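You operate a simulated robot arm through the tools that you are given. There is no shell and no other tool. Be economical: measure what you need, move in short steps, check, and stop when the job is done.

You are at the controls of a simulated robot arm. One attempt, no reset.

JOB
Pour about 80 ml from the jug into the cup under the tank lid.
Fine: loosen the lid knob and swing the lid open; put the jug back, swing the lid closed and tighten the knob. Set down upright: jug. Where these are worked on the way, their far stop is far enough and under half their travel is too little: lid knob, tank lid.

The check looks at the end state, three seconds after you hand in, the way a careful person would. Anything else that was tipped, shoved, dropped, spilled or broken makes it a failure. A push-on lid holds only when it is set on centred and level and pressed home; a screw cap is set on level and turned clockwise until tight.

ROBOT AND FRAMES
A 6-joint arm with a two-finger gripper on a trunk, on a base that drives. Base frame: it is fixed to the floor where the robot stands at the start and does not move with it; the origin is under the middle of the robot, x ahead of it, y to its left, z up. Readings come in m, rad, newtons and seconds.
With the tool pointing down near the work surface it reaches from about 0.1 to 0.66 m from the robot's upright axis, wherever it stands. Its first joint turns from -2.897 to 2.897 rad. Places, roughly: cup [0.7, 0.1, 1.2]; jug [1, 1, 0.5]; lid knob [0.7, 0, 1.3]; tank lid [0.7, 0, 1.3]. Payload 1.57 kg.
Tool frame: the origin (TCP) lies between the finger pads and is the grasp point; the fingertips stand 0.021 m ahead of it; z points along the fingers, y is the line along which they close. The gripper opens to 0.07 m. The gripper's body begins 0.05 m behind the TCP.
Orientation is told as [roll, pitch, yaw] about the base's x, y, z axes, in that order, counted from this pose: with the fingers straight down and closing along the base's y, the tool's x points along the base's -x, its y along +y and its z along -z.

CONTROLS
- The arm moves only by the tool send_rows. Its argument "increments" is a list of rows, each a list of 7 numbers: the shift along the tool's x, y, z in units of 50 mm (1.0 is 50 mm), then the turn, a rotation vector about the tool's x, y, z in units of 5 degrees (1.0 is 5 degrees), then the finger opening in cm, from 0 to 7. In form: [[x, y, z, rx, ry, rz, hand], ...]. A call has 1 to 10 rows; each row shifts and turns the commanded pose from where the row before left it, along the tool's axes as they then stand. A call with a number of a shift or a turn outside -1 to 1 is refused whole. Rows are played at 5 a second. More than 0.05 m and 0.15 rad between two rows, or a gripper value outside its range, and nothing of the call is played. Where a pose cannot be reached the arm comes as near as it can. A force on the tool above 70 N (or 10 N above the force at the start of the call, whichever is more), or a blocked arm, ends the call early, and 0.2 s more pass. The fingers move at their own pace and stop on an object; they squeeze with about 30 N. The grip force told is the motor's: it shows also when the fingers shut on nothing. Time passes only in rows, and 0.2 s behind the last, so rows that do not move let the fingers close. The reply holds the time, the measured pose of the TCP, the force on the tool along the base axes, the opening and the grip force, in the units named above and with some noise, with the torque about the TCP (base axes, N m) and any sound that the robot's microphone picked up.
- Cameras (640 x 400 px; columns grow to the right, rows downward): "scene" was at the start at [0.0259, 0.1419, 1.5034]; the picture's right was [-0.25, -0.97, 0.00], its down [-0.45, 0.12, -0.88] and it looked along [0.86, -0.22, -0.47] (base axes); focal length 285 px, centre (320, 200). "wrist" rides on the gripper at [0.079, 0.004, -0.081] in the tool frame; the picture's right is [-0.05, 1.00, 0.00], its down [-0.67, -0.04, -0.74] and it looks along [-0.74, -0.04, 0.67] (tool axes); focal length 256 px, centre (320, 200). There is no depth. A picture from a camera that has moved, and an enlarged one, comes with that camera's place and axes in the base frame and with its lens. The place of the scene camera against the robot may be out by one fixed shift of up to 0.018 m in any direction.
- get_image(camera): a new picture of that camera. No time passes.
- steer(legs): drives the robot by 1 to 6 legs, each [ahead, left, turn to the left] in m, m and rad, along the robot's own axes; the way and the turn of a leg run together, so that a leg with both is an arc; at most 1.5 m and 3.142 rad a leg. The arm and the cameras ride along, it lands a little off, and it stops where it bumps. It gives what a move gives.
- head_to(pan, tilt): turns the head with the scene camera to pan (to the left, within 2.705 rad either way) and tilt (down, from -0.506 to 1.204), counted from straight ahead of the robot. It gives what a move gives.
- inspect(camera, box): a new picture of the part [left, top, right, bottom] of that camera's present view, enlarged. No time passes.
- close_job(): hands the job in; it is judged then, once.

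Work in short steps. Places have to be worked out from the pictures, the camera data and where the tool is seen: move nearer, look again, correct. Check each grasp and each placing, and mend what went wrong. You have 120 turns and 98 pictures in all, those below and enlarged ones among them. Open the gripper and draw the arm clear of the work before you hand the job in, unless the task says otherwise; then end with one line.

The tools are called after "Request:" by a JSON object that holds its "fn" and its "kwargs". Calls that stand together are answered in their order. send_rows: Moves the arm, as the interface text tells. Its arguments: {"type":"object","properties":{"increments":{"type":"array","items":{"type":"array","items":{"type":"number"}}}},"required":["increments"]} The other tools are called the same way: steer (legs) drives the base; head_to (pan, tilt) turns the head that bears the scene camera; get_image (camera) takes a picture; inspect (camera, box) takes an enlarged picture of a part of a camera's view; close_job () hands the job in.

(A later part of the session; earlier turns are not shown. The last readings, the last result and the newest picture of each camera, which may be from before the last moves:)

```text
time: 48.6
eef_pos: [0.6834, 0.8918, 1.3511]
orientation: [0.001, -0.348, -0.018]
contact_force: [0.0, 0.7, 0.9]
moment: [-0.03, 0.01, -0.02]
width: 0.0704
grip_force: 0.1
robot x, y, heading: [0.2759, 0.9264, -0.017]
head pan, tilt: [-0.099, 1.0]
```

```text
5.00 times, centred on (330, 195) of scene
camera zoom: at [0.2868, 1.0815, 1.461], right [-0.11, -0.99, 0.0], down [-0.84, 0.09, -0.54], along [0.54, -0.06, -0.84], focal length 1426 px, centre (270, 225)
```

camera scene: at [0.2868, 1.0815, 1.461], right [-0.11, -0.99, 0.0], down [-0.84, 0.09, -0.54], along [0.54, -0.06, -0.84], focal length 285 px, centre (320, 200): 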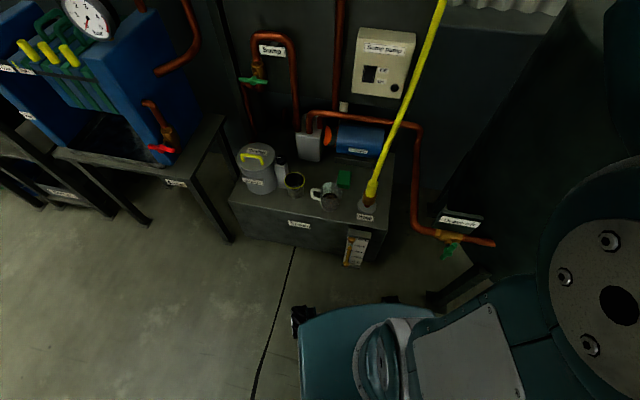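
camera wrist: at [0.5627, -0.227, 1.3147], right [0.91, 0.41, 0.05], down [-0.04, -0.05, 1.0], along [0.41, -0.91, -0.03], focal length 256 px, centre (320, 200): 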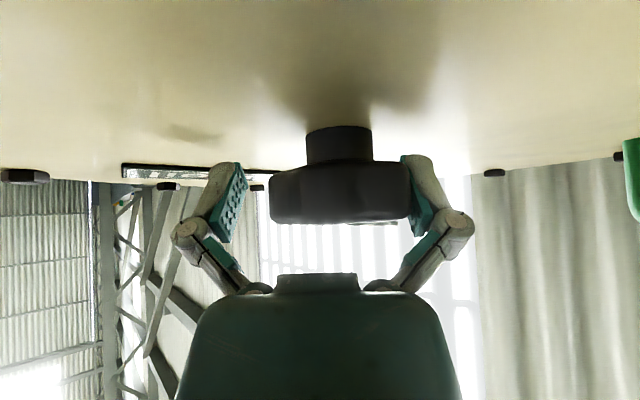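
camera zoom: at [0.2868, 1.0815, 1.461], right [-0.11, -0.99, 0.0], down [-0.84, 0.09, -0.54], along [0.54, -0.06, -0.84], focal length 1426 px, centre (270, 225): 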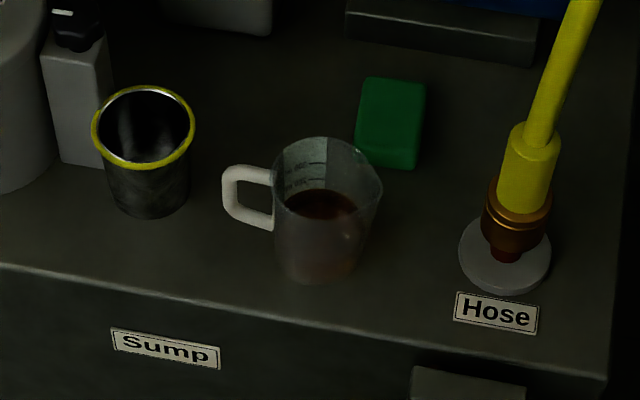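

The jug's handle points to +y, spout to -y, with a black cup close behind the handle. Plan: pick by the handle tool-down, turn the jug so the handle faces the robot, set down, regrasp tilted for pouring. First drive 0.15 ahead.

Request:
{"fn": "steer", "kwargs": {"legs": [[0.15, 0.05, 0.02]]}}

Request:
{"fn": "send_rows", "kwargs": {"increments": [[0.4, 0, 0.7, 0, 1, 0, 7], [0.4, 0, 0.8, 0, 1, 0, 7], [0.4, 0, 0.85, 0, 1, 0, 7], [0.3, 0, 0.9, 0, 1, 0, 7], [0, 0, 1, 0, 0, 0, 7], [0, 0, 1, 0, 0, 0, 7], [0, 0, 1, 0, 0, 0, 7], [0, 0, 1, 0, 0, 0, 7], [0, 0, 1, 0, 0, 0, 7], [0, 0, 1, 0, 0, 0, 7]]}}

Request:
{"fn": "get_image", "kwargs": {"camera": "scene"}}

Request:
{"fn": "get_image", "kwargs": {"camera": "wrist"}}

```text
time: 50.0
eef_pos: [0.8341, 0.9479, 1.3514]
orientation: [0.003, -0.349, 0.004]
contact_force: [0.5, -0.7, 0.0]
moment: [0.01, 0.03, 0.01]
width: 0.0701
grip_force: 0.1
robot x, y, heading: [0.4266, 0.9714, 0.006]
head pan, tilt: [-0.099, 1.0]
```

```text
time: 52.2
eef_pos: [0.795, 0.9499, 0.8738]
orientation: [0.003, 0.0, 0.005]
contact_force: [-0.5, -0.1, -0.2]
moment: [0.0, 0.0, -0.02]
width: 0.0697
grip_force: 0.0
robot x, y, heading: [0.4267, 0.9763, 0.011]
head pan, tilt: [-0.099, 1.0]
```

```text
60 pictures are left
camera scene: at [0.4335, 1.1309, 1.4609], right [-0.09, -1.0, 0.0], down [-0.84, 0.08, -0.54], along [0.54, -0.05, -0.84], focal length 285 px, centre (320, 200)
```

scene: 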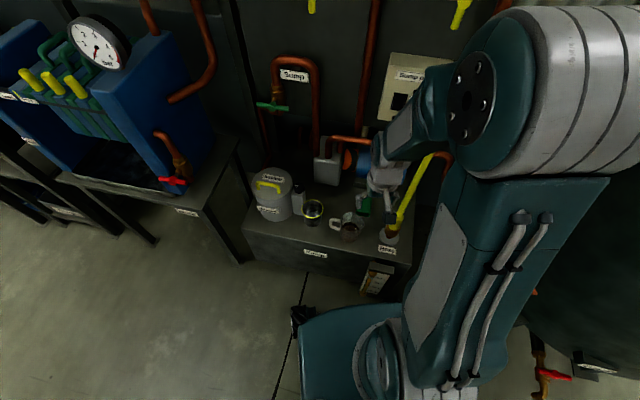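

```text
59 pictures are left
camera wrist: at [0.7149, 0.9536, 0.9543], right [0.05, 1.0, 0.0], down [0.67, -0.03, 0.75], along [0.74, -0.04, -0.67], focal length 256 px, centre (320, 200)
```

wrist: 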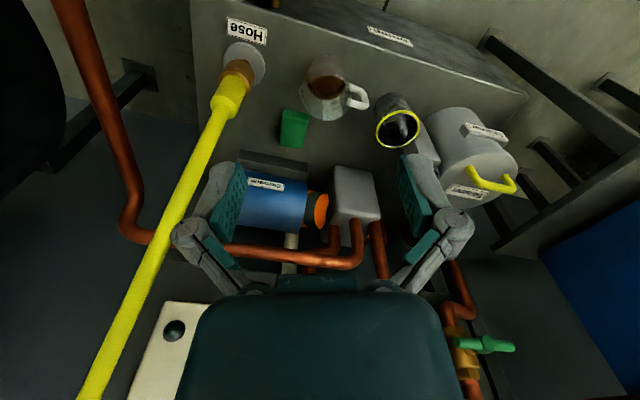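

I zoom the wrist view at the jug for position and liquid level.

Request:
{"fn": "inspect", "kwargs": {"camera": "wrist", "box": [260, 30, 440, 150]}}

Request:
{"fn": "inspect", "kwargs": {"camera": "scene", "box": [290, 180, 410, 260]}}

```text
3.33 times, centred on (350, 90) of wrist
camera zoom: at [0.7149, 0.9536, 0.9543], right [0.05, 1.0, 0.0], down [0.67, -0.03, 0.75], along [0.74, -0.04, -0.67], focal length 853 px, centre (220, 567)
```

zoom: 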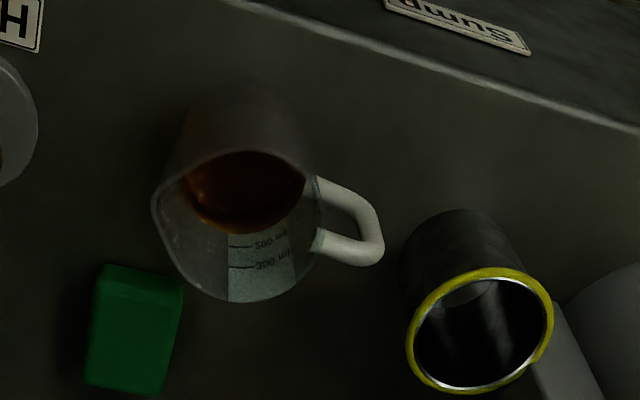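

```text
5.00 times, centred on (350, 220) of scene
camera zoom: at [0.4335, 1.1309, 1.4609], right [-0.09, -1.0, 0.0], down [-0.84, 0.08, -0.54], along [0.54, -0.05, -0.84], focal length 1426 px, centre (170, 100)
```

zoom: 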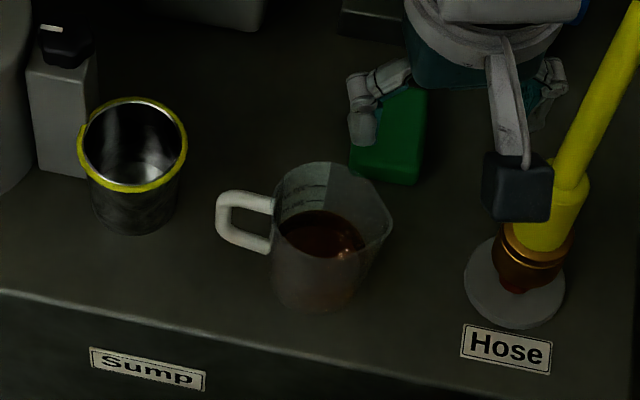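

Liquid is just under the 200 ml mark. I lower 0.2 m for a closer, second view to triangulate.

Request:
{"fn": "send_rows", "kwargs": {"increments": [[0, 0, 1, 0, 0, 0, 7], [0, 0, 1, 0, 0, 0, 7], [0, 0, 1, 0, 0, 0, 7], [0, 0, 1, 0, 0, 0, 7]]}}

Request:
{"fn": "get_image", "kwargs": {"camera": "wrist"}}

```text
time: 53.2
eef_pos: [0.7946, 0.9486, 0.6768]
orientation: [0.002, -0.002, 0.004]
contact_force: [0.3, 0.7, 0.4]
moment: [0.03, -0.01, -0.02]
width: 0.0698
grip_force: 0.1
robot x, y, heading: [0.4281, 0.9743, 0.005]
head pan, tilt: [-0.099, 1.0]
```

```text
56 pictures are left
camera wrist: at [0.7142, 0.9522, 0.7575], right [0.05, 1.0, 0.0], down [0.67, -0.03, 0.75], along [0.75, -0.04, -0.67], focal length 256 px, centre (320, 200)
```

wrist: 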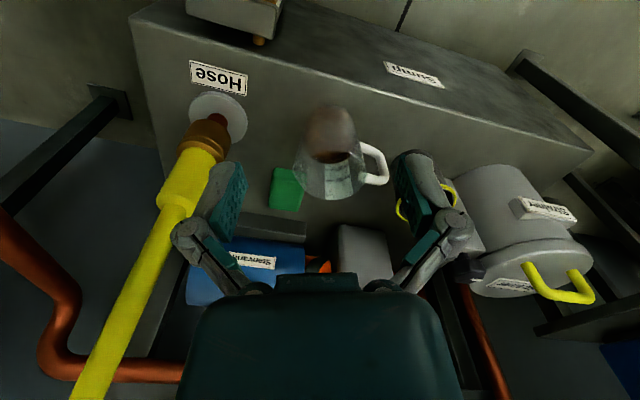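

Jug rim centre ≈ (0.926, 0.958, 0.523), bench ≈ 0.40, handle bar at y ≈ 1.018. I turn the tool to yaw -90° so the fingers close along x.

Request:
{"fn": "send_rows", "kwargs": {"increments": [[0, 0, 0, 0, 0, 1, 7], [0, 0, 0, 0, 0, 1, 7], [0, 0, 0, 0, 0, 1, 7], [0, 0, 0, 0, 0, 1, 7], [0, 0, 0, 0, 0, 1, 7], [0, 0, 0, 0, 0, 1, 7], [0, 0, 0, 0, 0, 1, 7], [0, 0, 0, 0, 0, 1, 7], [0, 0, 0, 0, 0, 1, 7]]}}

Request:
{"fn": "send_rows", "kwargs": {"increments": [[0, 0, 0, 0, 0, 1, 7], [0, 0, 0, 0, 0, 1, 7], [0, 0, 0, 0, 0, 1, 7], [0, 0, 0, 0, 0, 1, 7], [0, 0, 0, 0, 0, 1, 7], [0, 0, 0, 0, 0, 1, 7], [0, 0, 0, 0, 0, 1, 7], [0, 0, 0, 0, 0, 1, 7], [0, 0, 0, 0, 0, 1, 7]]}}

Request:
{"fn": "send_rows", "kwargs": {"increments": [[0.5, 0.8, 0, 0, 0, 0, 7], [0.5, 0.8, 0, 0, 0, 0, 7], [0.26, 0.8, 0.4, 0, 0, 0, 7]]}}

Request:
{"fn": "get_image", "kwargs": {"camera": "wrist"}}

Request:
{"fn": "inspect", "kwargs": {"camera": "scene", "box": [270, 160, 410, 255]}}

```text
time: 55.2
eef_pos: [0.7943, 0.9501, 0.6757]
orientation: [0.001, 0.002, -0.783]
contact_force: [0.5, 0.0, -0.4]
moment: [-0.02, 0.0, 0.04]
width: 0.07
grip_force: 0.0
robot x, y, heading: [0.427, 0.9716, 0.003]
head pan, tilt: [-0.099, 1.0]
```

```text
time: 57.2
eef_pos: [0.795, 0.9509, 0.6751]
orientation: [0.0, 0.001, -1.57]
contact_force: [-0.1, 0.4, -0.1]
moment: [0.04, -0.02, 0.0]
width: 0.0702
grip_force: 0.0
robot x, y, heading: [0.4272, 0.972, 0.004]
head pan, tilt: [-0.099, 1.0]
```

```text
time: 58.0
eef_pos: [0.9098, 1.0149, 0.658]
orientation: [0.0, 0.0, -1.565]
contact_force: [0.8, -0.2, 0.8]
moment: [0.0, 0.0, 0.0]
width: 0.0698
grip_force: 0.1
robot x, y, heading: [0.4295, 0.9735, 0.005]
head pan, tilt: [-0.099, 1.0]
```

```text
55 pictures are left
camera wrist: at [0.9137, 1.0933, 0.7389], right [1.0, -0.05, 0.0], down [-0.03, -0.67, 0.74], along [-0.04, -0.74, -0.67], focal length 256 px, centre (320, 200)
```

wrist: 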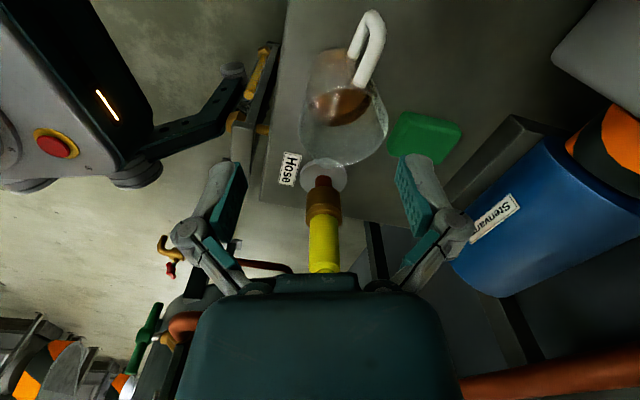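

```text
4.21 times, centred on (340, 208) of scene
camera zoom: at [0.4344, 1.1319, 1.4609], right [-0.09, -1.0, 0.0], down [-0.84, 0.08, -0.54], along [0.54, -0.05, -0.84], focal length 1201 px, centre (236, 168)
```

zoom: 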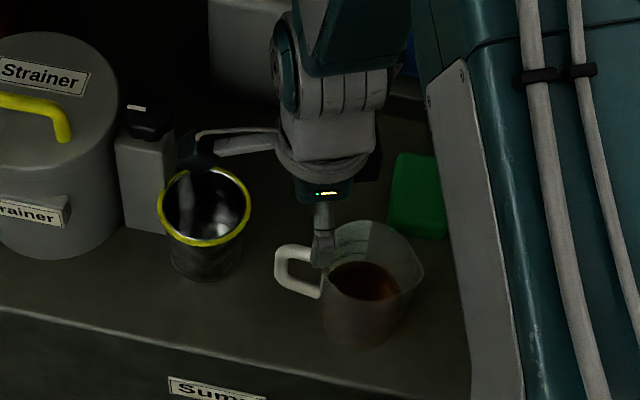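

The handle leans ~13° toward +x; bar near (0.945, 1.022). I align yaw, move over it and come down to z 0.57, then check.

Request:
{"fn": "send_rows", "kwargs": {"increments": [[0.1, 0.68, 0, 0, 0, 0, 7], [0, 0, 0.4, 0, 0, 0.9, 7], [0, 0, 0.7, 0, 0, 0.85, 7], [0, 0, 0.7, 0, 0, 0.85, 7]]}}

Request:
{"fn": "get_image", "kwargs": {"camera": "wrist"}}

Request:
{"fn": "inspect", "kwargs": {"camera": "scene", "box": [290, 170, 390, 240]}}

```text
time: 59.0
eef_pos: [0.9478, 1.0189, 0.5685]
orientation: [0.001, 0.003, -1.793]
contact_force: [0.1, 0.5, -0.4]
moment: [-0.03, 0.02, 0.04]
width: 0.0698
grip_force: 0.1
robot x, y, heading: [0.4271, 0.9752, 0.012]
head pan, tilt: [-0.099, 1.0]
```

```text
53 pictures are left
camera wrist: at [0.9694, 1.095, 0.6485], right [0.96, -0.27, 0.0], down [-0.18, -0.64, 0.74], along [-0.2, -0.72, -0.67], focal length 256 px, centre (320, 200)
```

wrist: 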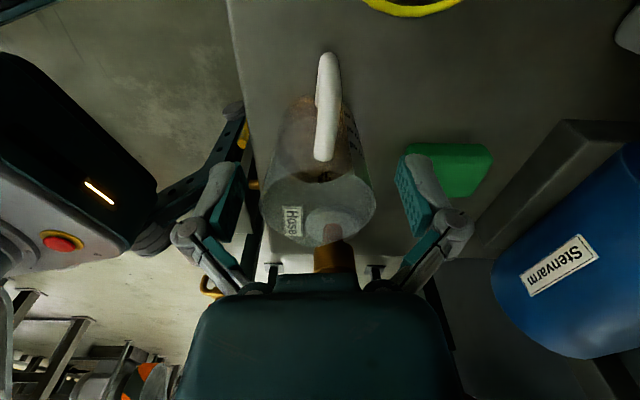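

```text
5.71 times, centred on (340, 205) of scene
camera zoom: at [0.4346, 1.1315, 1.4609], right [-0.09, -1.0, 0.0], down [-0.84, 0.08, -0.54], along [0.54, -0.05, -0.84], focal length 1630 px, centre (206, 171)
```

zoom: 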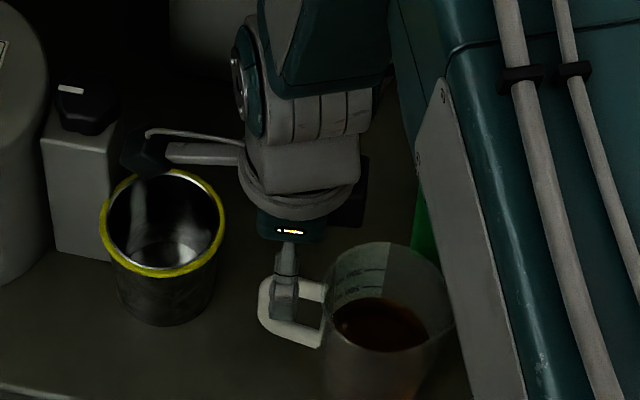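

Handle is edge-on and centred within 5 mm. I shift 4 mm sideways, 15 mm outward, descend to z 0.497 and close.

Request:
{"fn": "send_rows", "kwargs": {"increments": [[0.3, 0.09, 0, 0, 0, 0, 7], [0, 0, 0.7, 0, 0, 0, 7], [0, 0, 0.73, 0, 0, 0, 7], [0, 0, 0, 0, 0, 0, 3], [0, 0, 0, 0, 0, 0, 0.5], [0, 0, 0, 0, 0, 0, 0.5]]}}

Request:
{"fn": "get_image", "kwargs": {"camera": "wrist"}}

Request:
{"fn": "inspect", "kwargs": {"camera": "scene", "box": [290, 170, 390, 240]}}

```text
time: 60.4
eef_pos: [0.9592, 1.0331, 0.4945]
orientation: [0.001, 0.001, -1.792]
contact_force: [0.8, 2.8, 5.9]
moment: [-0.05, -0.01, 0.02]
width: 0.0122
grip_force: 30.1
robot x, y, heading: [0.4293, 0.9707, 0.007]
head pan, tilt: [-0.099, 1.0]
```

```text
51 pictures are left
camera wrist: at [0.9802, 1.1099, 0.5756], right [0.96, -0.27, 0.0], down [-0.18, -0.64, 0.74], along [-0.2, -0.72, -0.67], focal length 256 px, centre (320, 200)
```

wrist: 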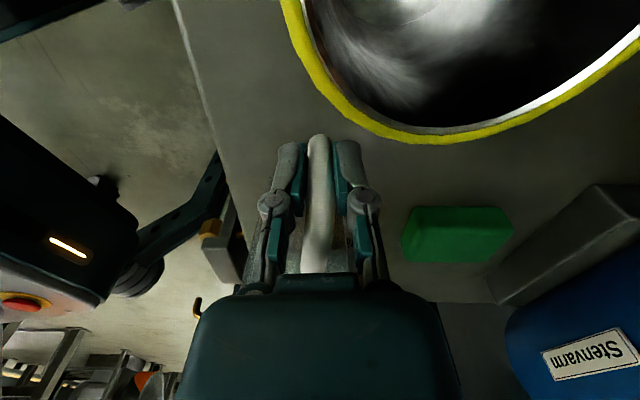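

```text
5.71 times, centred on (340, 205) of scene
camera zoom: at [0.4343, 1.1318, 1.4609], right [-0.09, -1.0, 0.0], down [-0.84, 0.08, -0.54], along [0.54, -0.05, -0.84], focal length 1630 px, centre (206, 171)
```

zoom: 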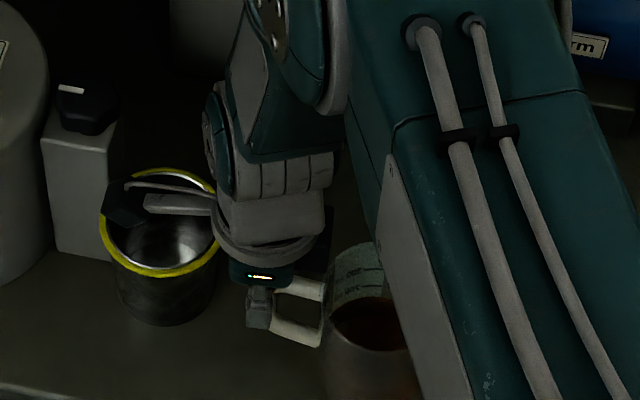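

The bar is gripped (12 mm). I lift 70 mm and check force.

Request:
{"fn": "send_rows", "kwargs": {"increments": [[0, 0, -0.2, 0, 0, 0, 0.5], [0, 0, -0.4, 0, 0, 0, 0.5], [0, 0, -0.4, 0, 0, 0, 0.5], [0, 0, -0.4, 0, 0, 0, 0.5], [0, 0, 0, 0, 0, 0, 0.5], [0, 0, 0, 0, 0, 0, 0.5]]}}

Request:
{"fn": "get_image", "kwargs": {"camera": "scene"}}

```text
time: 61.8
eef_pos: [0.9572, 1.0324, 0.5612]
orientation: [-0.001, 0.003, -1.795]
contact_force: [1.1, -0.8, -0.3]
moment: [0.04, 0.0, 0.03]
width: 0.0049
grip_force: 0.0
robot x, y, heading: [0.4276, 0.972, 0.009]
head pan, tilt: [-0.099, 1.0]
```

```text
49 pictures are left
camera scene: at [0.4346, 1.1316, 1.4609], right [-0.09, -1.0, 0.0], down [-0.84, 0.08, -0.54], along [0.54, -0.05, -0.84], focal length 285 px, centre (320, 200)
```

scene: 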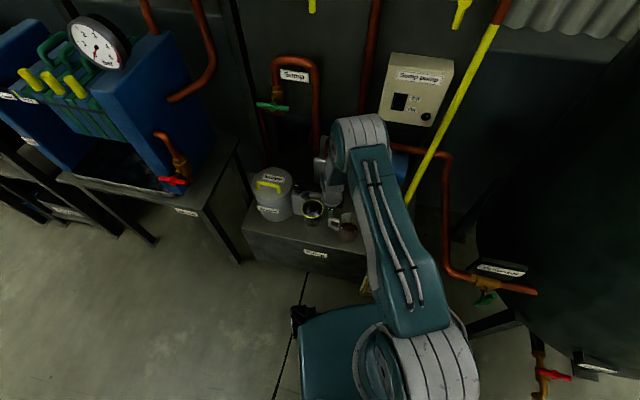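

It slipped out of the fingers. I check the jug.

Request:
{"fn": "inspect", "kwargs": {"camera": "scene", "box": [290, 170, 390, 240]}}

Request:
{"fn": "send_rows", "kwargs": {"increments": [[0, 0, -0.4, 0, 0, 0, 7], [0, 0, 0, 0, 0, 0, 7]]}}

Request:
{"fn": "get_image", "kwargs": {"camera": "wrist"}}

```text
5.71 times, centred on (340, 205) of scene
camera zoom: at [0.4346, 1.1316, 1.4609], right [-0.09, -1.0, 0.0], down [-0.84, 0.08, -0.54], along [0.54, -0.05, -0.84], focal length 1630 px, centre (206, 171)
```

zoom: 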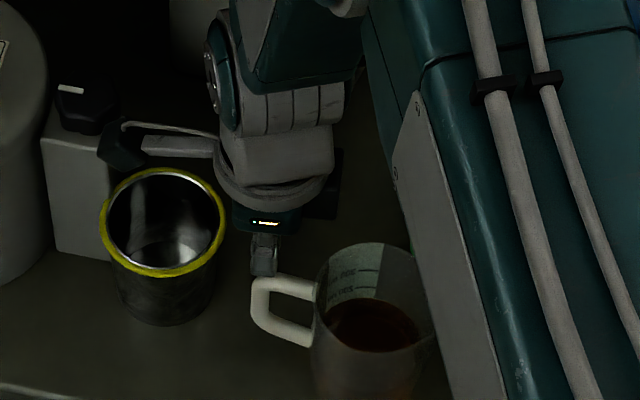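

```text
time: 62.4
eef_pos: [0.9565, 1.0338, 0.5837]
orientation: [-0.001, 0.001, -1.795]
contact_force: [0.5, -0.1, 0.7]
moment: [0.01, -0.02, 0.04]
width: 0.0698
grip_force: 0.0
robot x, y, heading: [0.425, 0.9743, 0.007]
head pan, tilt: [-0.099, 1.0]
```

```text
47 pictures are left
camera wrist: at [0.9781, 1.1092, 0.6641], right [0.96, -0.27, 0.0], down [-0.18, -0.64, 0.74], along [-0.2, -0.72, -0.67], focal length 256 px, centre (320, 200)
```

wrist: 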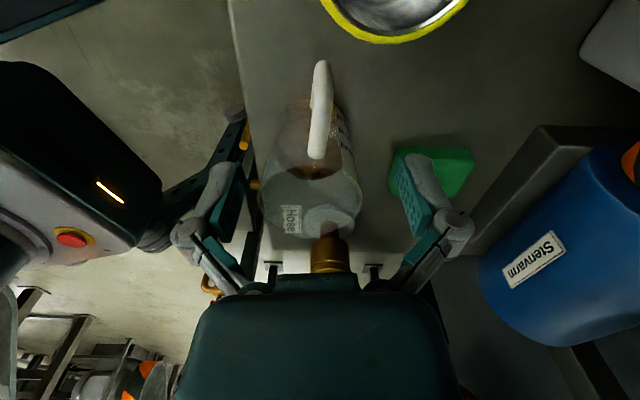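

Jug is upright and full as before. The bar lies ~18 mm further out than I gripped, so I shift 12 mm outward, narrow the opening to clear the cup, go 11 mm deeper and grip again.

Request:
{"fn": "send_rows", "kwargs": {"increments": [[0.24, 0, 0, 0, 0, 0, 2.6], [0, 0, 0, 0, 0, 0, 2.6], [0, 0, 0.9, 0, 0, 0, 2.6], [0, 0, 0.6, 0, 0, 0, 2.6], [0, 0, 0.51, 0, 0, 0, 2.6], [0, 0, 0, 0, 0, 0, 0.5], [0, 0, 0, 0, 0, 0, 0.5], [0, 0, -0.1, 0, 0, 0, 0.5], [0, 0, 0, 0, 0, 0, 0.5]]}}

Request:
{"fn": "get_image", "kwargs": {"camera": "wrist"}}

```text
time: 64.4
eef_pos: [0.9609, 1.0454, 0.4894]
orientation: [0.0, 0.001, -1.795]
contact_force: [0.2, -0.5, -0.1]
moment: [0.01, 0.02, -0.03]
width: 0.0049
grip_force: 0.0
robot x, y, heading: [0.4296, 0.975, 0.007]
head pan, tilt: [-0.099, 1.0]
```

```text
46 pictures are left
camera wrist: at [0.9818, 1.1221, 0.5696], right [0.96, -0.27, 0.0], down [-0.18, -0.64, 0.74], along [-0.2, -0.72, -0.67], focal length 256 px, centre (320, 200)
```

wrist: 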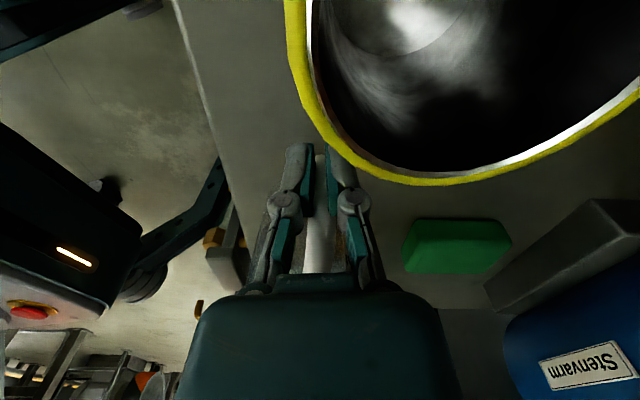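

I closed just outside the handle; so the bar is inward. I open to 26 mm, slide 25 mm inward along the handle plane, and look.

Request:
{"fn": "send_rows", "kwargs": {"increments": [[0, 0, 0, 0, 0, 0, 3], [0, 0, 0, 0, 0, 0, 3], [-0.25, 0, -0.05, 0, 0, 0, 3], [-0.22, 0, 0, 0, 0, 0, 3]]}}

Request:
{"fn": "get_image", "kwargs": {"camera": "wrist"}}

Request:
{"fn": "inspect", "kwargs": {"camera": "scene", "box": [290, 170, 390, 240]}}

```text
time: 65.4
eef_pos: [0.9528, 1.0231, 0.4916]
orientation: [0.0, 0.003, -1.793]
contact_force: [-0.7, 0.6, -0.5]
moment: [-0.03, -0.01, -0.01]
width: 0.0299
grip_force: 0.0
robot x, y, heading: [0.4268, 0.9756, 0.009]
head pan, tilt: [-0.099, 1.0]
```

```text
45 pictures are left
camera wrist: at [0.9754, 1.0983, 0.5718], right [0.96, -0.27, 0.0], down [-0.18, -0.64, 0.74], along [-0.2, -0.72, -0.67], focal length 256 px, centre (320, 200)
```

wrist: 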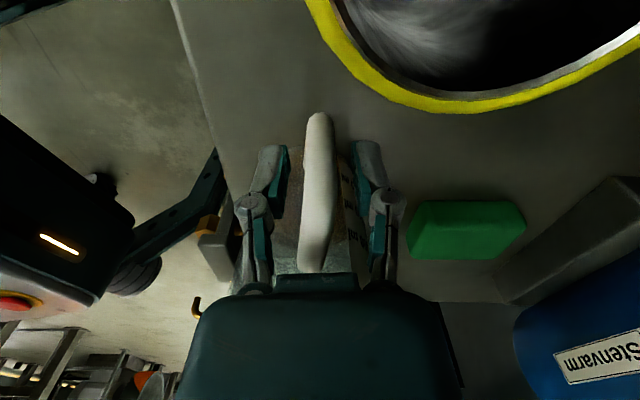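

```text
5.71 times, centred on (340, 205) of scene
camera zoom: at [0.4346, 1.1313, 1.4609], right [-0.09, -1.0, 0.0], down [-0.84, 0.08, -0.54], along [0.54, -0.05, -0.84], focal length 1630 px, centre (206, 171)
```

zoom: 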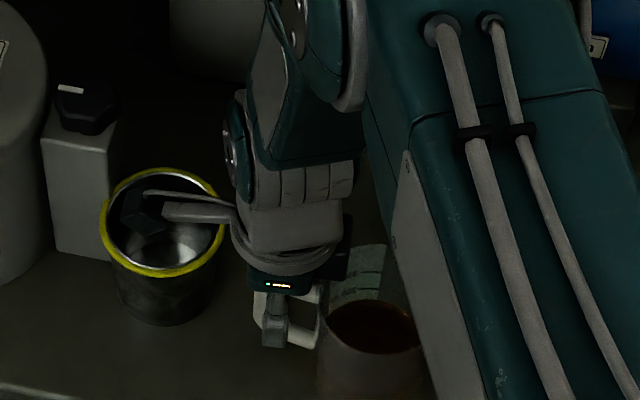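

Fingers straddle the handle; I move 4 mm outward, go 13 mm deeper so the pads span top arm and bar, grip, and lift slowly 10 mm.

Request:
{"fn": "send_rows", "kwargs": {"increments": [[0.08, -0.02, 0.26, 0, 0, 0, 3], [0, 0, 0, 0, 0, 0, 0], [0, 0, 0, 0, 0, 0, 0], [0, 0, 0, 0, 0, 0, 0], [0, 0, -0.05, 0, 0, 0, 0], [0, 0, -0.05, 0, 0, 0, 0], [0, 0, -0.05, 0, 0, 0, 0], [0, 0, -0.05, 0, 0, 0, 0], [0, 0, 0, 0, 0, 0, 0]]}}

Request:
{"fn": "get_image", "kwargs": {"camera": "wrist"}}

Request:
{"fn": "inspect", "kwargs": {"camera": "scene", "box": [290, 170, 390, 240]}}

```text
time: 67.4
eef_pos: [0.9521, 1.0254, 0.4875]
orientation: [0.0, 0.002, -1.793]
contact_force: [0.5, 0.6, -1.6]
moment: [0.14, -0.11, -0.03]
width: 0.0126
grip_force: 30.0
robot x, y, heading: [0.4271, 0.9736, 0.004]
head pan, tilt: [-0.099, 1.0]
```

```text
43 pictures are left
camera wrist: at [0.974, 1.1024, 0.5691], right [0.96, -0.27, 0.0], down [-0.18, -0.64, 0.74], along [-0.2, -0.72, -0.67], focal length 256 px, centre (320, 200)
```

wrist: 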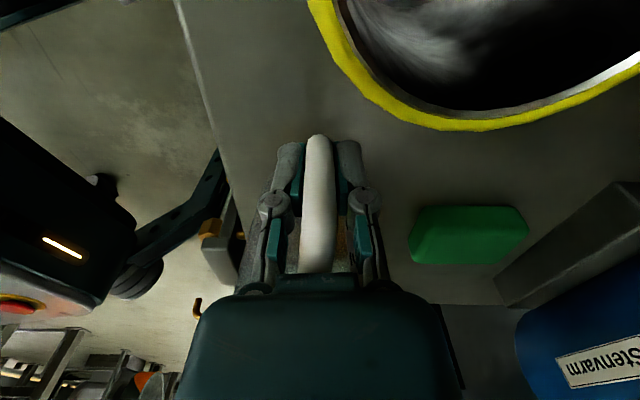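

```text
5.71 times, centred on (340, 205) of scene
camera zoom: at [0.4348, 1.1315, 1.4609], right [-0.09, -1.0, 0.0], down [-0.84, 0.08, -0.54], along [0.54, -0.05, -0.84], focal length 1630 px, centre (206, 171)
```

zoom: 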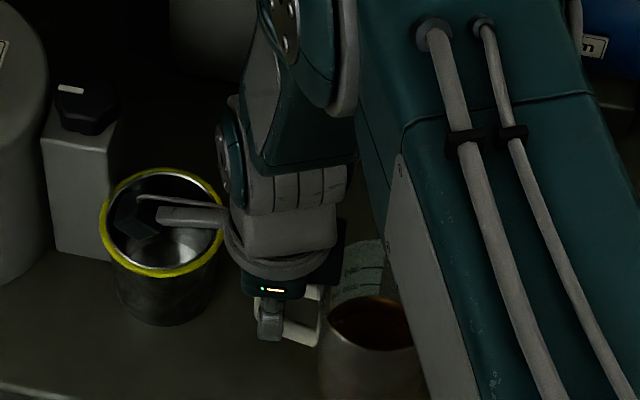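

Still gripped with weight ~2 N and moment 0.18 N m. I lift slowly further.

Request:
{"fn": "send_rows", "kwargs": {"increments": [[0, 0, -0.12, 0, 0, 0, 0], [0, 0, -0.15, 0, 0, 0, 0], [0, 0, -0.15, 0, 0, 0, 0], [0, 0, -0.15, 0, 0, 0, 0], [0, 0, -0.15, 0, 0, 0, 0], [0, 0, -0.12, 0, 0, 0, 0], [0, 0, 0, 0, 0, 0, 0]]}}

Request:
{"fn": "get_image", "kwargs": {"camera": "wrist"}}

Request:
{"fn": "inspect", "kwargs": {"camera": "scene", "box": [290, 170, 390, 240]}}

```text
time: 69.0
eef_pos: [0.9525, 1.0276, 0.5302]
orientation: [-0.001, 0.0, -1.796]
contact_force: [0.4, -0.1, -1.9]
moment: [0.16, -0.1, -0.01]
width: 0.0127
grip_force: 30.3
robot x, y, heading: [0.4277, 0.9716, 0.006]
head pan, tilt: [-0.099, 1.0]
```

```text
41 pictures are left
camera wrist: at [0.9749, 1.1036, 0.6113], right [0.96, -0.27, 0.0], down [-0.18, -0.64, 0.74], along [-0.2, -0.72, -0.67], focal length 256 px, centre (320, 200)
```

wrist: 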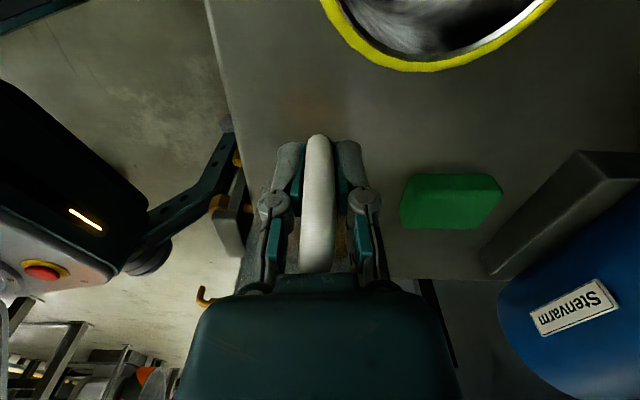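

```text
5.71 times, centred on (340, 205) of scene
camera zoom: at [0.4347, 1.1315, 1.4609], right [-0.09, -1.0, 0.0], down [-0.84, 0.08, -0.54], along [0.54, -0.05, -0.84], focal length 1630 px, centre (206, 171)
```

zoom: 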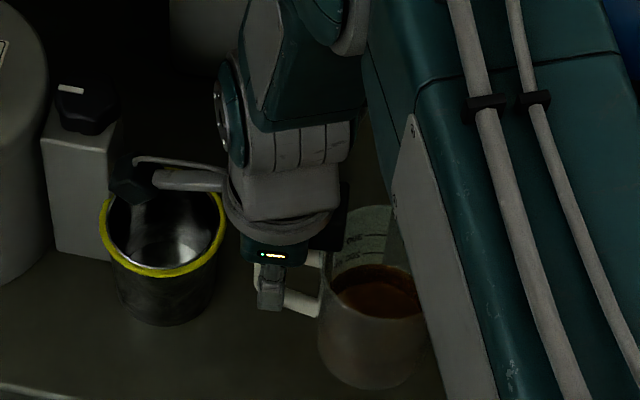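

Held level, 5 cm up. I turn the jug 103° ccw about its own axis so the handle ends up facing the robot.

Request:
{"fn": "send_rows", "kwargs": {"increments": [[-0.006, -0.138, 0, 0, 0, -1, 0], [-0.006, -0.138, 0, 0, 0, -1, 0], [-0.006, -0.138, 0, 0, 0, -1, 0], [-0.006, -0.138, 0, 0, 0, -1, 0], [-0.006, -0.138, 0, 0, 0, -1, 0], [-0.006, -0.138, 0, 0, 0, -1, 0], [-0.006, -0.138, 0, 0, 0, -1, 0], [-0.006, -0.138, 0, 0, 0, -1, 0], [-0.006, -0.138, 0, 0, 0, -1, 0], [-0.006, -0.138, 0, 0, 0, -1, 0]]}}

Request:
{"fn": "send_rows", "kwargs": {"increments": [[-0.006, -0.138, 0, 0, 0, -1, 0], [-0.006, -0.138, 0, 0, 0, -1, 0], [-0.006, -0.138, 0, 0, 0, -1, 0], [-0.006, -0.138, 0, 0, 0, -1, 0], [-0.006, -0.138, 0, 0, 0, -1, 0], [-0.006, -0.138, 0, 0, 0, -1, 0], [-0.006, -0.138, 0, 0, 0, -1, 0], [-0.006, -0.138, 0, 0, 0, -1, 0], [-0.006, -0.138, 0, 0, 0, -1, 0], [-0.006, -0.138, 0, 0, 0, -1, 0]]}}

Request:
{"fn": "get_image", "kwargs": {"camera": "wrist"}}

Request:
{"fn": "get_image", "kwargs": {"camera": "scene"}}

```text
time: 71.2
eef_pos: [0.8861, 1.0131, 0.5314]
orientation: [0.003, 0.0, -0.92]
contact_force: [0.3, 0.2, -2.3]
moment: [0.15, 0.07, -0.04]
width: 0.0126
grip_force: 30.0
robot x, y, heading: [0.4283, 0.9741, 0.009]
head pan, tilt: [-0.099, 1.0]
```

```text
time: 73.4
eef_pos: [0.8554, 0.952, 0.5308]
orientation: [0.001, 0.0, -0.046]
contact_force: [-0.2, -0.5, -2.3]
moment: [0.02, 0.12, 0.0]
width: 0.0124
grip_force: 30.0
robot x, y, heading: [0.4262, 0.972, 0.011]
head pan, tilt: [-0.099, 1.0]
```

```text
39 pictures are left
camera wrist: at [0.7779, 0.9598, 0.6109], right [0.1, 0.99, 0.0], down [0.66, -0.07, 0.75], along [0.74, -0.07, -0.67], focal length 256 px, centre (320, 200)
```

wrist: 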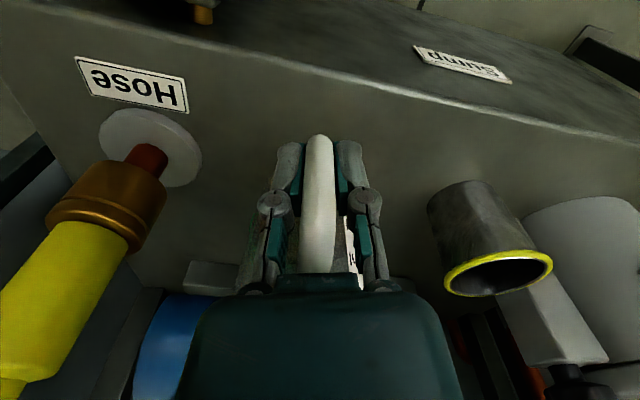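

```text
38 pictures are left
camera scene: at [0.4345, 1.1309, 1.4609], right [-0.09, -1.0, 0.0], down [-0.84, 0.08, -0.54], along [0.54, -0.05, -0.84], focal length 285 px, centre (320, 200)
```

scene: 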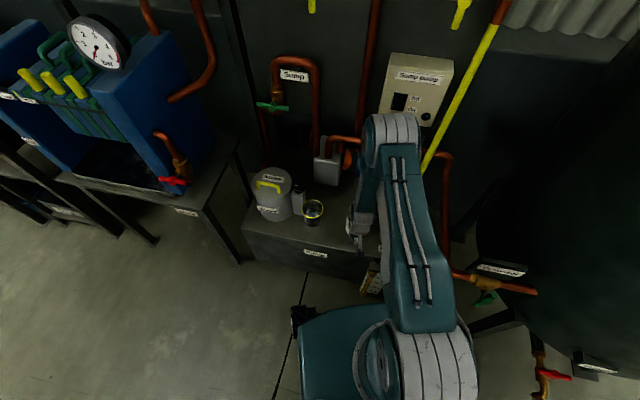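

Jug now has its handle toward the robot. I lower it gently back to the bench (TCP z ≈ 0.479).

Request:
{"fn": "send_rows", "kwargs": {"increments": [[0, 0, 0.4, 0, 0, 0, 0], [0, 0, 0.3, 0, 0, 0, 0], [0, 0, 0.15, 0, 0, 0, 0], [0, 0, 0.08, 0, 0, 0, 0], [0, 0, 0.06, 0, 0, 0, 0], [0, 0, 0.03, 0, 0, 0, 0], [0, 0, 0, 0, 0, 0, 0]]}}

```text
time: 75.0
eef_pos: [0.8571, 0.9536, 0.4786]
orientation: [0.0, -0.002, -0.046]
contact_force: [0.4, 1.8, 2.5]
moment: [-0.09, -0.15, 0.09]
width: 0.0126
grip_force: 30.1
robot x, y, heading: [0.4274, 0.9717, 0.004]
head pan, tilt: [-0.099, 1.0]
```

Contact made (2.5 N up). I release and tilt the open gripper 45° about the handle first.

Request:
{"fn": "send_rows", "kwargs": {"increments": [[0, 0, 0, 0, 0, 0, 3.2], [0, 0, 0, 0, 0, 0, 3.2], [0, 0, 0, 0, -1, 0, 3.2], [0, 0, 0, 0, -1, 0, 3.2], [0, 0, 0, 0, -1, 0, 3.2], [0, 0, 0, 0, -1, 0, 3.2], [0, 0, 0, 0, -1, 0, 3.2], [0, 0, 0, 0, -1, 0, 3.2], [0, 0, 0, 0, -1, 0, 3.2], [0, 0, 0, 0, -1, 0, 3.2]]}}

Request:
{"fn": "get_image", "kwargs": {"camera": "wrist"}}

```text
time: 77.2
eef_pos: [0.857, 0.9535, 0.4799]
orientation: [0.003, -0.7, -0.051]
contact_force: [-0.7, 0.9, -0.8]
moment: [-0.03, 0.02, 0.02]
width: 0.0319
grip_force: 0.0
robot x, y, heading: [0.4287, 0.9701, 0.007]
head pan, tilt: [-0.099, 1.0]
```

```text
37 pictures are left
camera wrist: at [0.7443, 0.9627, 0.4903], right [0.09, 1.0, 0.04], down [0.03, -0.04, 1.0], along [1.0, -0.09, -0.03], focal length 256 px, centre (320, 200)
```

wrist: 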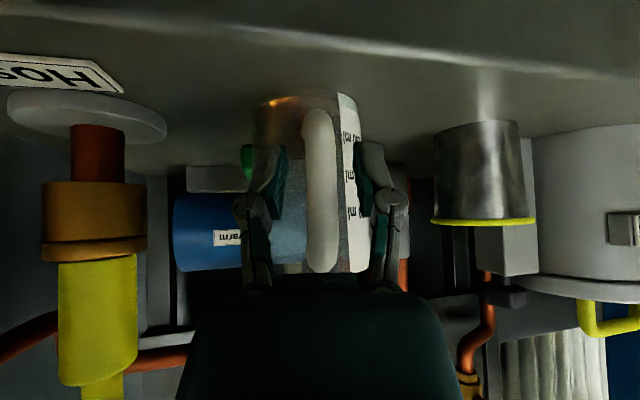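

The bar stands between the fingers, z 0.45–0.516. I tilt 45° further to ~85°.

Request:
{"fn": "send_rows", "kwargs": {"increments": [[0, 0, 0, 0, -1, 0, 3.2], [0, 0, 0, 0, -1, 0, 3.2], [0, 0, 0, 0, -1, 0, 3.2], [0, 0, 0, 0, -1, 0, 3.2], [0, 0, 0, 0, -1, 0, 3.2], [0, 0, 0, 0, -1, 0, 3.2], [0, 0, 0, 0, -1, 0, 3.2], [0, 0, 0, 0, -1, 0, 3.2], [0, 0, 0, 0, -1, 0, 3.2]]}}

Request:
{"fn": "get_image", "kwargs": {"camera": "scene"}}

Request:
{"fn": "get_image", "kwargs": {"camera": "wrist"}}

```text
time: 79.2
eef_pos: [0.8568, 0.9527, 0.4795]
orientation: [0.027, -1.487, -0.073]
contact_force: [0.3, 0.0, 0.1]
moment: [-0.03, 0.0, -0.01]
width: 0.032
grip_force: 0.0
robot x, y, heading: [0.4258, 0.9725, 0.006]
head pan, tilt: [-0.099, 1.0]
```

```text
36 pictures are left
camera scene: at [0.4339, 1.131, 1.4609], right [-0.09, -1.0, 0.0], down [-0.84, 0.08, -0.54], along [0.54, -0.05, -0.84], focal length 285 px, centre (320, 200)
```

scene: 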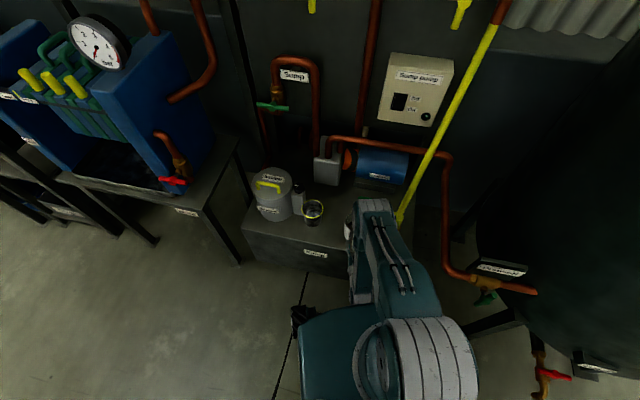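

```text
35 pictures are left
camera wrist: at [0.7693, 0.9616, 0.407], right [0.05, 1.0, 0.06], down [-0.69, 0.0, 0.73], along [0.73, -0.08, 0.68], focal length 256 px, centre (320, 200)
```

wrist: 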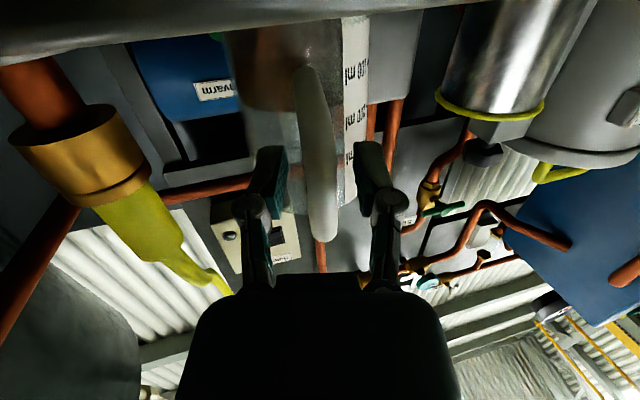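

I close on the bar and lift slowly 12 mm.

Request:
{"fn": "send_rows", "kwargs": {"increments": [[-0.05, 0, -0.06, 0, 0, 0, 3.2], [0, 0, 0, 0, 0, 0, 0], [0, 0, 0, 0, 0, 0, 0], [0, 0, 0, 0, 0, 0, 0], [-0.06, 0, -0.005, 0, 0, 0, 0], [-0.06, 0, -0.005, 0, 0, 0, 0], [-0.06, 0, -0.005, 0, 0, 0, 0], [-0.06, 0, -0.005, 0, 0, 0, 0], [0, 0, 0, 0, 0, 0, 0]]}}

Request:
{"fn": "get_image", "kwargs": {"camera": "wrist"}}

```text
time: 81.2
eef_pos: [0.8534, 0.9538, 0.4944]
orientation: [0.023, -1.484, -0.071]
contact_force: [-0.2, 0.6, -2.1]
moment: [0.04, 0.15, -0.02]
width: 0.0111
grip_force: 29.8
robot x, y, heading: [0.426, 0.9739, 0.006]
head pan, tilt: [-0.099, 1.0]
```

```text
34 pictures are left
camera wrist: at [0.7667, 0.9613, 0.4215], right [0.05, 1.0, 0.06], down [-0.68, 0.0, 0.73], along [0.73, -0.08, 0.68], focal length 256 px, centre (320, 200)
```

wrist: 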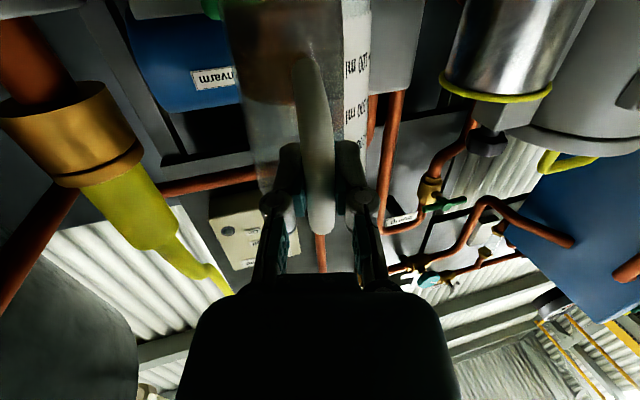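

Held level, weight ≈ 2.1 N. I lift 10 cm, gently.

Request:
{"fn": "send_rows", "kwargs": {"increments": [[-0.3, 0, -0.026, 0, 0, 0, 0], [-0.5, 0, -0.043, 0, 0, 0, 0], [-0.5, 0, -0.043, 0, 0, 0, 0], [-0.5, 0, -0.043, 0, 0, 0, 0], [-0.3, 0, -0.026, 0, 0, 0, 0], [0, 0, 0, 0, 0, 0, 0]]}}

Request:
{"fn": "steer", "kwargs": {"legs": [[-0.25, 0, 0]]}}

Request:
{"fn": "get_image", "kwargs": {"camera": "scene"}}

```text
time: 82.6
eef_pos: [0.8533, 0.9534, 0.5994]
orientation: [0.025, -1.483, -0.072]
contact_force: [-0.7, 0.0, -2.0]
moment: [0.03, 0.14, -0.01]
width: 0.0117
grip_force: 30.0
robot x, y, heading: [0.4282, 0.9706, 0.009]
head pan, tilt: [-0.099, 1.0]
```

```text
time: 84.4
eef_pos: [0.6033, 0.9546, 0.5999]
orientation: [0.024, -1.484, -0.066]
contact_force: [0.3, -0.4, -3.0]
moment: [0.05, 0.14, -0.01]
width: 0.0114
grip_force: 30.5
robot x, y, heading: [0.1797, 0.9713, 0.014]
head pan, tilt: [-0.099, 1.0]
```

```text
33 pictures are left
camera scene: at [0.1837, 1.1287, 1.4609], right [-0.09, -1.0, 0.0], down [-0.84, 0.07, -0.54], along [0.54, -0.05, -0.84], focal length 285 px, centre (320, 200)
```

scene: 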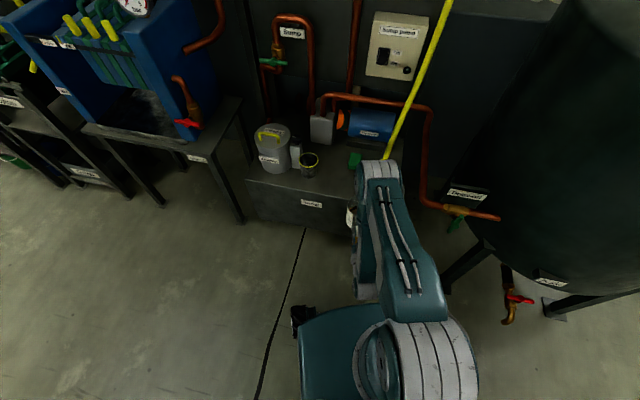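

Stable. I raise the jug straight up in two strokes.

Request:
{"fn": "send_rows", "kwargs": {"increments": [[-0.5, 0, -0.043, 0, 0, 0, 0], [-0.8, 0, -0.069, 0, 0, 0, 0], [-0.8, 0, -0.069, 0, 0, 0, 0], [-0.8, 0, -0.069, 0, 0, 0, 0], [-0.8, 0, -0.069, 0, 0, 0, 0], [-0.8, 0, -0.069, 0, 0, 0, 0], [-0.8, 0, -0.069, 0, 0, 0, 0], [-0.8, 0, -0.069, 0, 0, 0, 0], [-0.8, 0, -0.069, 0, 0, 0, 0], [-0.5, 0, -0.043, 0, 0, 0, 0]]}}

Request:
{"fn": "send_rows", "kwargs": {"increments": [[-0.5, 0, -0.043, 0, 0, 0, 0], [-0.8, 0, -0.069, 0, 0, 0, 0], [-0.8, 0, -0.069, 0, 0, 0, 0], [-0.8, 0, -0.069, 0, 0, 0, 0], [-0.8, 0, -0.069, 0, 0, 0, 0], [-0.8, 0, -0.069, 0, 0, 0, 0], [-0.8, 0, -0.069, 0, 0, 0, 0], [-0.8, 0, -0.069, 0, 0, 0, 0], [-0.8, 0, -0.069, 0, 0, 0, 0], [-0.5, 0, -0.043, 0, 0, 0, 0]]}}

Request:
{"fn": "get_image", "kwargs": {"camera": "wrist"}}

```text
time: 86.6
eef_pos: [0.6626, 0.9525, 0.9461]
orientation: [0.024, -1.484, -0.067]
contact_force: [0.5, 0.3, -1.9]
moment: [0.02, 0.12, -0.03]
width: 0.0112
grip_force: 30.3
out of reach, approached as far as the arm can: row 6, 7, 8, 9, 10
robot x, y, heading: [0.1769, 0.9703, 0.014]
head pan, tilt: [-0.099, 1.0]
```

```text
time: 88.8
eef_pos: [0.6656, 0.9509, 1.3123]
orientation: [0.022, -1.482, -0.065]
contact_force: [-0.3, 0.5, -1.7]
moment: [0.04, 0.15, -0.06]
width: 0.0115
grip_force: 29.6
out of reach, approached as far as the arm can: row 1
robot x, y, heading: [0.1727, 0.969, 0.009]
head pan, tilt: [-0.099, 1.0]
```

```text
32 pictures are left
camera wrist: at [0.5779, 0.9591, 1.2399], right [0.05, 1.0, 0.06], down [-0.68, -0.01, 0.73], along [0.73, -0.07, 0.68], focal length 256 px, centre (320, 200)
```

wrist: 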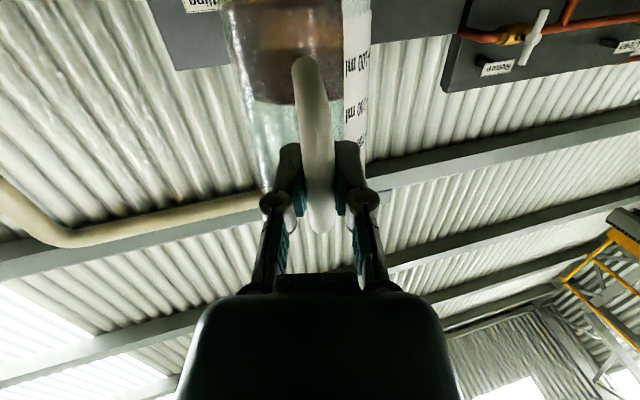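

The graduation is readable: level just below 200 ml. I raise another 6 cm, then drive back and right to the tank front.

Request:
{"fn": "send_rows", "kwargs": {"increments": [[-0.3, 0, -0.3, 0, 0, 0, 0], [-0.5, 0, -0.3, 0, 0, 0, 0], [-0.4, 0, -0.2, 0, 0, 0, 0], [0, 0, 0, 0, 0, 0, 0]]}}

Request:
{"fn": "steer", "kwargs": {"legs": [[-0.33, 0, 0], [0, -0.93, 0]]}}

Request:
{"fn": "head_to", "kwargs": {"pan": -0.1, "tilt": 0.45}}

Request:
{"fn": "get_image", "kwargs": {"camera": "scene"}}

```text
time: 89.8
eef_pos: [0.6299, 0.9501, 1.3801]
orientation: [0.022, -1.488, -0.065]
contact_force: [-0.1, -0.1, -2.1]
moment: [0.03, 0.17, 0.03]
width: 0.0113
grip_force: 29.7
robot x, y, heading: [0.1767, 0.9708, 0.011]
head pan, tilt: [-0.099, 1.0]
```

```text
time: 96.6
eef_pos: [0.3238, -0.0045, 1.3793]
orientation: [0.012, -1.484, -0.039]
contact_force: [0.7, 0.7, -2.7]
moment: [0.04, 0.15, 0.0]
width: 0.0114
grip_force: 30.3
robot x, y, heading: [-0.1313, 0.0073, 0.027]
head pan, tilt: [-0.099, 1.0]
```

```text
time: 97.5
eef_pos: [0.3224, -0.0048, 1.379]
orientation: [0.026, -1.486, -0.052]
contact_force: [-0.7, 0.5, -1.7]
moment: [0.02, 0.17, 0.02]
width: 0.0113
grip_force: 29.9
robot x, y, heading: [-0.1286, 0.0085, 0.026]
head pan, tilt: [-0.099, 0.45]
```

```text
31 pictures are left
camera scene: at [-0.1056, 0.1647, 1.5064], right [-0.07, -1.0, 0.0], down [-0.44, 0.03, -0.9], along [0.9, -0.06, -0.44], focal length 285 px, centre (320, 200)
```

scene: 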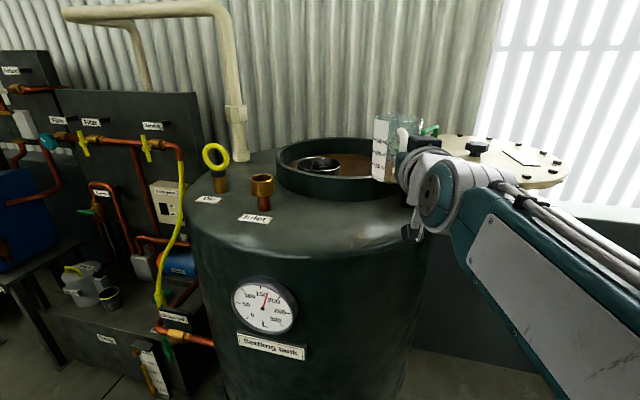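

Jug is level before the tank. I shift the arm 0.1 m left, then drive ahead 0.2.

Request:
{"fn": "send_rows", "kwargs": {"increments": [[0, 0.5, 0, 0, 0, 0, 0], [0, 0.6, 0, 0, 0, 0, 0], [0, 0.6, 0, 0, 0, 0, 0], [0, 0.3, 0, 0, 0, 0, 0], [0, 0, 0, 0, 0, 0, 0]]}}

Request:
{"fn": "steer", "kwargs": {"legs": [[0.2, 0, -0.026]]}}

Request:
{"fn": "get_image", "kwargs": {"camera": "scene"}}

```text
time: 98.7
eef_pos: [0.3243, 0.096, 1.3779]
orientation: [0.027, -1.486, -0.056]
contact_force: [0.2, -0.1, -2.8]
moment: [0.03, 0.15, 0.01]
width: 0.0114
grip_force: 30.6
robot x, y, heading: [-0.1328, 0.0083, 0.029]
head pan, tilt: [-0.099, 0.45]
```

```text
time: 100.3
eef_pos: [0.5214, 0.0859, 1.3785]
orientation: [0.025, -1.485, -0.079]
contact_force: [0.7, -0.8, -2.2]
moment: [0.0, 0.17, 0.02]
width: 0.0113
grip_force: 30.0
robot x, y, heading: [0.0649, 0.0128, 0.002]
head pan, tilt: [-0.099, 0.45]
```

```text
30 pictures are left
camera scene: at [0.0953, 0.1666, 1.5065], right [-0.1, -0.99, 0.0], down [-0.43, 0.04, -0.9], along [0.9, -0.09, -0.44], focal length 285 px, centre (320, 200)
```

scene: 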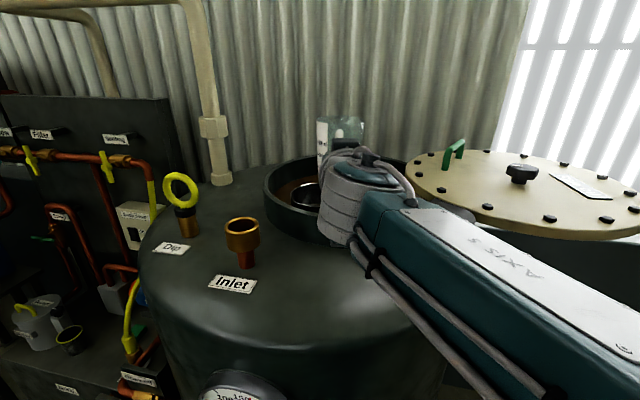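

The spout is nearly above the bowl (bowl ≈ (0.705, 0.105), rim z ≈ 1.23, 14 cm wide). I drive 3 cm closer, shift 2 cm left, and tilt the jug 30°, well short of pouring.

Request:
{"fn": "steer", "kwargs": {"legs": [[0.03, 0, 0]]}}

Request:
{"fn": "send_rows", "kwargs": {"increments": [[0, 0.4, 0, 0, 0, 0, 0], [0, 0, 0, 0, 1, 0, 0], [0, 0, 0, 0, 1, 0, 0], [0, 0, 0, 0, 1, 0, 0], [0, 0, 0, 0, 1, 0, 0], [0, 0, 0, 0, 1, 0, 0], [0, 0, 0, 0, 1, 0, 0], [0, 0, 0, 0, 0, 0, 0]]}}

Request:
{"fn": "get_image", "kwargs": {"camera": "wrist"}}

Request:
{"fn": "get_image", "kwargs": {"camera": "scene"}}

```text
time: 101.2
eef_pos: [0.5528, 0.0847, 1.3789]
orientation: [0.024, -1.486, -0.082]
contact_force: [0.0, -0.6, -1.4]
moment: [0.05, 0.16, 0.03]
width: 0.0112
grip_force: 30.1
robot x, y, heading: [0.0959, 0.0084, -0.004]
head pan, tilt: [-0.099, 0.45]
```

```text
time: 103.0
eef_pos: [0.5541, 0.1048, 1.3802]
orientation: [0.003, -0.961, -0.057]
contact_force: [0.7, -0.1, -2.3]
moment: [0.02, 0.1, 0.01]
width: 0.0113
grip_force: 30.7
robot x, y, heading: [0.0982, 0.0061, -0.002]
head pan, tilt: [-0.099, 0.45]
```

```text
29 pictures are left
camera wrist: at [0.4425, 0.1153, 1.36], right [0.09, 1.0, 0.05], down [-0.23, -0.02, 0.97], along [0.97, -0.09, 0.23], focal length 256 px, centre (320, 200)
```

wrist: 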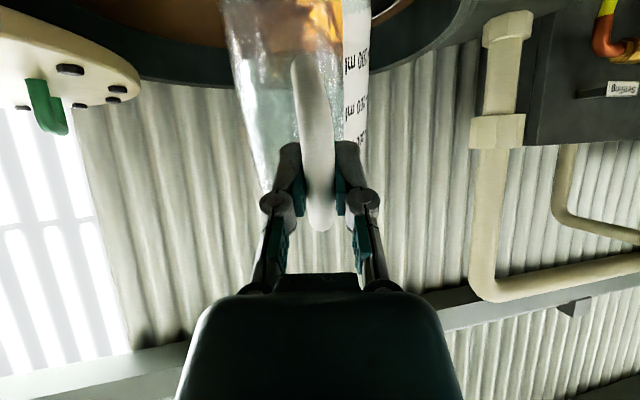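

```text
28 pictures are left
camera scene: at [0.1262, 0.1667, 1.5064], right [-0.1, -0.99, 0.0], down [-0.43, 0.04, -0.9], along [0.9, -0.09, -0.44], focal length 285 px, centre (320, 200)
```

scene: 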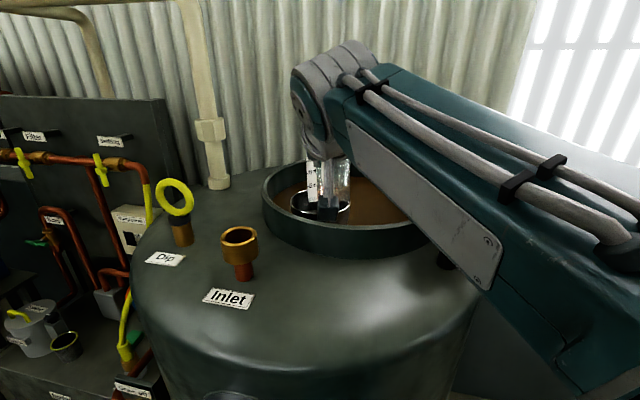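

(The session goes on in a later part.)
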